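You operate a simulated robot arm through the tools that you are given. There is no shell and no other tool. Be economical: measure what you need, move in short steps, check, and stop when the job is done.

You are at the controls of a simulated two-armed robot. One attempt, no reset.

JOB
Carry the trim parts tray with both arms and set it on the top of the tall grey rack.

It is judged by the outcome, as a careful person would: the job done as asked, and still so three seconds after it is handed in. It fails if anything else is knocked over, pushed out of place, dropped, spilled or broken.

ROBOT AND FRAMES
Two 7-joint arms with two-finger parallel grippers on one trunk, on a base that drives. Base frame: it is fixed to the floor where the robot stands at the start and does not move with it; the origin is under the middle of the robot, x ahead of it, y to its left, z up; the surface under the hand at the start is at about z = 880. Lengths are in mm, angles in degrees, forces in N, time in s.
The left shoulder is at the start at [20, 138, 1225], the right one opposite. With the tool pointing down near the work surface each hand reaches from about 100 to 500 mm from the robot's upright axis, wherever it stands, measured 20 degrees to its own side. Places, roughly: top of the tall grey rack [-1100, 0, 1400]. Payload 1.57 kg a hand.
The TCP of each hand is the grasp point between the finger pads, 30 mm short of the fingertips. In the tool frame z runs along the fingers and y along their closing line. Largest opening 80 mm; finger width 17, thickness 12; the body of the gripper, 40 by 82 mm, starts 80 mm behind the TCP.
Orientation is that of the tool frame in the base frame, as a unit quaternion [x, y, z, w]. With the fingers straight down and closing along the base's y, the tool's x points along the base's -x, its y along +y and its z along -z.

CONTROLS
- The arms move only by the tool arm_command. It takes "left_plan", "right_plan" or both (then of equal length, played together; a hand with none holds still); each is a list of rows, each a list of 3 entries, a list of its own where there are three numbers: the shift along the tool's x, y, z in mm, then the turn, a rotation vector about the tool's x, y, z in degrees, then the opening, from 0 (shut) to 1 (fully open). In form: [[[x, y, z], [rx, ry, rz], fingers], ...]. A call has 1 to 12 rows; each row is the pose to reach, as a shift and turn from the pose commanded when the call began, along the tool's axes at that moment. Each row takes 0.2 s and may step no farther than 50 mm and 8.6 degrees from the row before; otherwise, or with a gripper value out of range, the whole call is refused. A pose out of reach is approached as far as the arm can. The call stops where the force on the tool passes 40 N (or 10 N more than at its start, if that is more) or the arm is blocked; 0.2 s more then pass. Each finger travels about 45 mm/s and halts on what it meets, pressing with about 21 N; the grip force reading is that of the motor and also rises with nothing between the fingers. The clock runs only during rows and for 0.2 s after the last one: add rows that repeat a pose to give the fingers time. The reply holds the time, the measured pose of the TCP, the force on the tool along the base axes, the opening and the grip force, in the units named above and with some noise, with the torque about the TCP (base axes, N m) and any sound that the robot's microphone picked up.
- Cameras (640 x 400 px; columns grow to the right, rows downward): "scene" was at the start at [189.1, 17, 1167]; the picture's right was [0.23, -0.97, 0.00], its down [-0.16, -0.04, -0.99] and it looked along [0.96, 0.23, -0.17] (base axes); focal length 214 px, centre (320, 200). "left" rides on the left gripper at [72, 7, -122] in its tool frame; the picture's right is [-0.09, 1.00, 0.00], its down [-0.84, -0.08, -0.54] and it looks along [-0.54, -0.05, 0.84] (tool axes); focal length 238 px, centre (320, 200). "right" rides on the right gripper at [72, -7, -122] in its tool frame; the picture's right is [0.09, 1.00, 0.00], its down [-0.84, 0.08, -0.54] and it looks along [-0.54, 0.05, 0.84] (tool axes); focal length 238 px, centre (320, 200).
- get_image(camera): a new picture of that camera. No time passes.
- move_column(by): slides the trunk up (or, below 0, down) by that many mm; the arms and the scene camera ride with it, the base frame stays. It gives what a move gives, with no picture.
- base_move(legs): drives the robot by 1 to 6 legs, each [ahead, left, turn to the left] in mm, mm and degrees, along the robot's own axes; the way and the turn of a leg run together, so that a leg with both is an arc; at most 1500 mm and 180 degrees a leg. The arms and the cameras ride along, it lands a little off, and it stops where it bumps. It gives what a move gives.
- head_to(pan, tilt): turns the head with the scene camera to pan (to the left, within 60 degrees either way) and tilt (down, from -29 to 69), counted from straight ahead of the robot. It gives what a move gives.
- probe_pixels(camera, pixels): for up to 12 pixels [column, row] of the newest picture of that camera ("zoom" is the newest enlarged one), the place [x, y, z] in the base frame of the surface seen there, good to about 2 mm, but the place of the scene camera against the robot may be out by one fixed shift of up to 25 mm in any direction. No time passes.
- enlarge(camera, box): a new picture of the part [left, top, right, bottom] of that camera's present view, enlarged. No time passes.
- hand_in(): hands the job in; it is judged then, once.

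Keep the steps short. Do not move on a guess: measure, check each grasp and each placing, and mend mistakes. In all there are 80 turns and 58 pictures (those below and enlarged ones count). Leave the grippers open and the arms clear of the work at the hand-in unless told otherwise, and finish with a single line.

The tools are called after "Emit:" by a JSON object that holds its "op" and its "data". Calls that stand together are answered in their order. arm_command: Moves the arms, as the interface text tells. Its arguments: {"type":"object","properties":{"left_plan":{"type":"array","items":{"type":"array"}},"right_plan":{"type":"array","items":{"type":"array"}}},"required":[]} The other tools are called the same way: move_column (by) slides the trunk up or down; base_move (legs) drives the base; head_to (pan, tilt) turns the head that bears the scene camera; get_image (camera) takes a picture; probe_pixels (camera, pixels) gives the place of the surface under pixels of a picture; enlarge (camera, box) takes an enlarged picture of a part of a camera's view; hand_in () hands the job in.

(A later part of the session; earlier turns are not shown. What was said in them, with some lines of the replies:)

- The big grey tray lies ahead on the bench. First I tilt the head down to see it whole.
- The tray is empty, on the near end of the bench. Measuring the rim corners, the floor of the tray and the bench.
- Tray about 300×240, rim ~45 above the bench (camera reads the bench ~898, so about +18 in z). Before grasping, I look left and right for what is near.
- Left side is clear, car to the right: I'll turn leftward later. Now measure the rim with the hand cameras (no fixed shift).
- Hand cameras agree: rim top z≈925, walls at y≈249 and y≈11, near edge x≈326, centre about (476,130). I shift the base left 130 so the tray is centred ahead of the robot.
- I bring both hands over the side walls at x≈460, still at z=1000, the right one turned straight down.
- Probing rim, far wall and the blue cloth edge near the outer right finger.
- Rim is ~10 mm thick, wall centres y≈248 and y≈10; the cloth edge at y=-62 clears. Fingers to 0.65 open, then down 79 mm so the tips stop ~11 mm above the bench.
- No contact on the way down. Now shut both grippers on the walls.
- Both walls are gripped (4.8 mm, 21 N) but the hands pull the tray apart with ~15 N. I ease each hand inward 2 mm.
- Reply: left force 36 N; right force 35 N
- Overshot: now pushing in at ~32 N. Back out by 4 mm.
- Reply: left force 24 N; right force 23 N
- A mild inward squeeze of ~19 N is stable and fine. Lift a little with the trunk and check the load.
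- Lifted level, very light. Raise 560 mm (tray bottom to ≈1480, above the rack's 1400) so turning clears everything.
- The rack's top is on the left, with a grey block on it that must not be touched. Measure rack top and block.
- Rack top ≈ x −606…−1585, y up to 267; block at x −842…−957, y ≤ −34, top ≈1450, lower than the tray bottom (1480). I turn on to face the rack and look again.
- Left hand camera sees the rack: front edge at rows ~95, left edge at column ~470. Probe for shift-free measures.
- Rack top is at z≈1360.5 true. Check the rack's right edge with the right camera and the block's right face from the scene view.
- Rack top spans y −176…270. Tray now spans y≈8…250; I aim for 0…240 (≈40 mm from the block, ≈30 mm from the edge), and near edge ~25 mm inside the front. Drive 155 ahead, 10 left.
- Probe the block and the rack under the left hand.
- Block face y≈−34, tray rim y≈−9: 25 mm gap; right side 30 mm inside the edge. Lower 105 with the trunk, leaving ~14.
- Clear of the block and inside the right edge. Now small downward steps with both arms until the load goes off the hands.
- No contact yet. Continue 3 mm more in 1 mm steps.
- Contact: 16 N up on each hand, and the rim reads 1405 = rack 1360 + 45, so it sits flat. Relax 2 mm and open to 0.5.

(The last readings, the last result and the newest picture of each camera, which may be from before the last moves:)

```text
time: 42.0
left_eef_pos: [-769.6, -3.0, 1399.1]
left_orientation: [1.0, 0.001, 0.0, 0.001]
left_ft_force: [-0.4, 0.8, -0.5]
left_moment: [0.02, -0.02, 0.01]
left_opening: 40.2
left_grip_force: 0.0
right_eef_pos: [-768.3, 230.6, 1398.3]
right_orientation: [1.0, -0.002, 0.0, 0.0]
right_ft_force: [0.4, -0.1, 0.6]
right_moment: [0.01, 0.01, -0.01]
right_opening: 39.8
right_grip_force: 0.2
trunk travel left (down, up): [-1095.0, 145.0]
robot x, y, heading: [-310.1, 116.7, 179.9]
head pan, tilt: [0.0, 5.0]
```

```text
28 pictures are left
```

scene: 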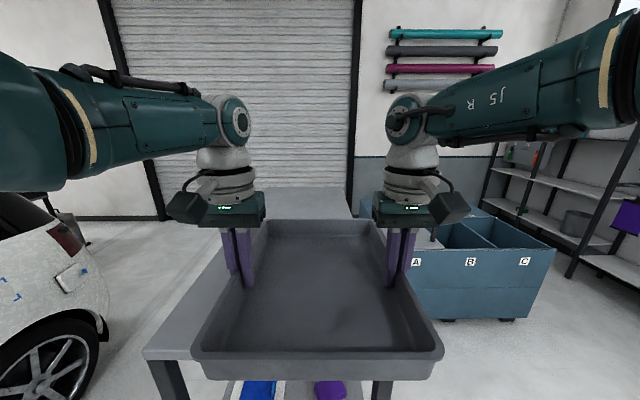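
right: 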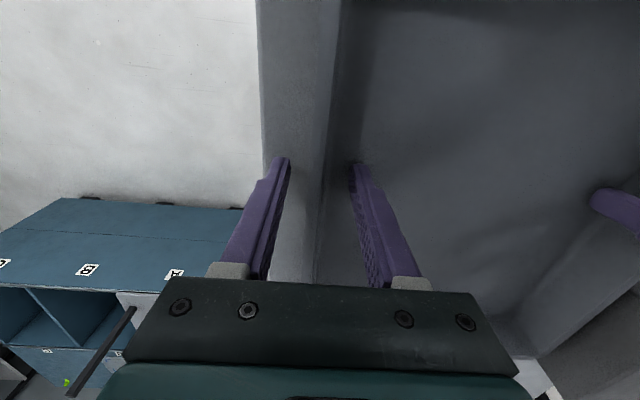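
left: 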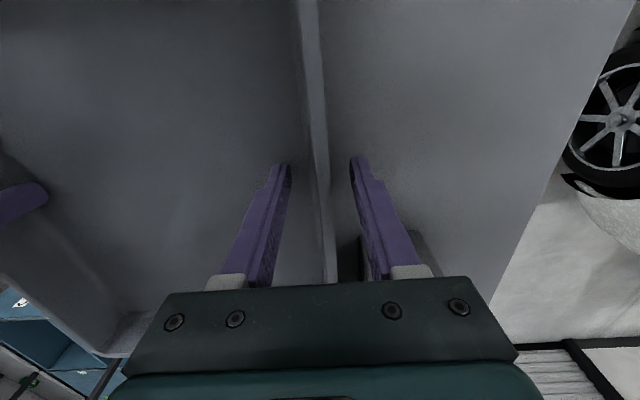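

Both hands are free with the wall clear between the fingers. Raise straight up with the trunk, back away, and look at the result.

Emit:
{"op": "move_column", "data": {"by": 140}}

Emit:
{"op": "base_move", "data": {"legs": [[-250, 0, 0]]}}

Emit:
{"op": "head_to", "data": {"pan": 0, "tilt": 25}}

Emit:
{"op": "get_image", "data": {"camera": "scene"}}

```text
time: 43.7
left_eef_pos: [-769.6, -3.1, 1538.8]
left_orientation: [1.0, -0.001, 0.0, 0.001]
left_ft_force: [-0.9, -0.2, 0.5]
left_moment: [0.0, 0.02, 0.01]
left_opening: 40.0
left_grip_force: 0.2
right_eef_pos: [-767.9, 231.7, 1538.4]
right_orientation: [1.0, -0.002, 0.001, 0.0]
right_ft_force: [0.4, 0.7, 0.7]
right_moment: [0.0, -0.01, -0.02]
right_opening: 40.0
right_grip_force: 0.1
trunk travel left (down, up): [-1235.0, 5.0]
robot x, y, heading: [-307.6, 111.8, 179.9]
head pan, tilt: [0.0, 5.0]
```

```text
time: 45.5
left_eef_pos: [-518.4, -5.9, 1539.3]
left_orientation: [1.0, 0.002, 0.0, 0.0]
left_ft_force: [-0.7, 0.5, 0.2]
left_moment: [0.0, 0.03, -0.02]
left_opening: 40.1
left_grip_force: 0.1
right_eef_pos: [-517.8, 227.8, 1539.4]
right_orientation: [1.0, 0.002, 0.001, -0.001]
right_ft_force: [-0.2, -0.2, -0.3]
right_moment: [-0.01, 0.02, -0.02]
right_opening: 40.0
right_grip_force: 0.1
trunk travel left (down, up): [-1235.0, 5.0]
robot x, y, heading: [-54.9, 119.5, -179.9]
head pan, tilt: [0.0, 5.0]
```

```text
time: 46.3
left_eef_pos: [-517.1, -4.8, 1539.2]
left_orientation: [1.0, 0.004, 0.001, 0.001]
left_ft_force: [0.1, -0.6, 0.6]
left_moment: [-0.01, 0.04, 0.0]
left_opening: 40.1
left_grip_force: 0.2
right_eef_pos: [-515.9, 228.8, 1539.7]
right_orientation: [1.0, 0.001, 0.002, -0.001]
right_ft_force: [-0.4, 0.3, -0.4]
right_moment: [0.03, 0.01, 0.0]
right_opening: 40.0
right_grip_force: 0.1
trunk travel left (down, up): [-1235.0, 5.0]
robot x, y, heading: [-58.5, 116.8, -179.7]
head pan, tilt: [0.0, 25.0]
```

```text
27 pictures are left
```

scene: 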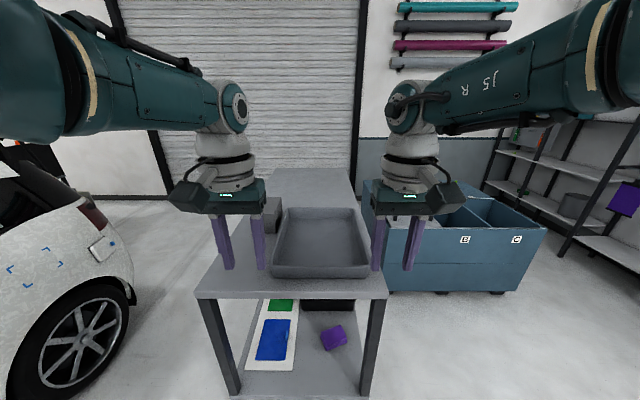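

The tray sits flat on the rack, inside its edges, with the block in place. Open the grippers fully and check the final picture.

Emit:
{"op": "arm_command", "data": {"left_plan": [[[0, 0, 0], [0, 0, 0], 0.8], [[0, 0, 0], [0, 0, 0], 1], [[0, 0, 0], [0, 0, 0], 1], [[0, 0, 0], [0, 0, 0], 1]], "right_plan": [[[0, 0, 0], [0, 0, 0], 0.8], [[0, 0, 0], [0, 0, 0], 1], [[0, 0, 0], [0, 0, 0], 1], [[0, 0, 0], [0, 0, 0], 1]]}}

Emit:
{"op": "enlarge", "data": {"camera": "scene", "box": [180, 150, 420, 310]}}

```text
time: 47.3
left_eef_pos: [-517.8, -5.8, 1539.8]
left_orientation: [1.0, 0.002, 0.001, 0.001]
left_ft_force: [-0.7, -0.1, -0.3]
left_moment: [-0.01, -0.02, 0.01]
left_opening: 80.1
left_grip_force: 0.0
right_eef_pos: [-516.9, 228.5, 1538.9]
right_orientation: [1.0, 0.002, 0.001, 0.0]
right_ft_force: [0.3, 0.0, 0.0]
right_moment: [0.01, 0.01, -0.01]
right_opening: 80.0
right_grip_force: 0.0
trunk travel left (down, up): [-1235.0, 5.0]
robot x, y, heading: [-56.1, 117.6, -179.7]
head pan, tilt: [0.0, 25.0]
```

```text
2.50 times, centred on (300, 230) of scene
```

zoom: 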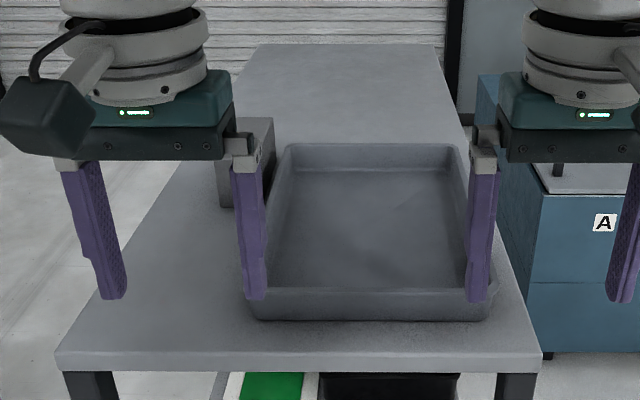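

The tray rests wholly on the rack top, the block stands untouched, and the open grippers are clear. Handing in.

Emit:
{"op": "hand_in", "data": {}}

```text
The job is handed in.
```

The trim parts tray was carried with both arms and now sits flat on top of the tall grey rack; the grey block beside it was not touched, and the arms are clear with the grippers open.
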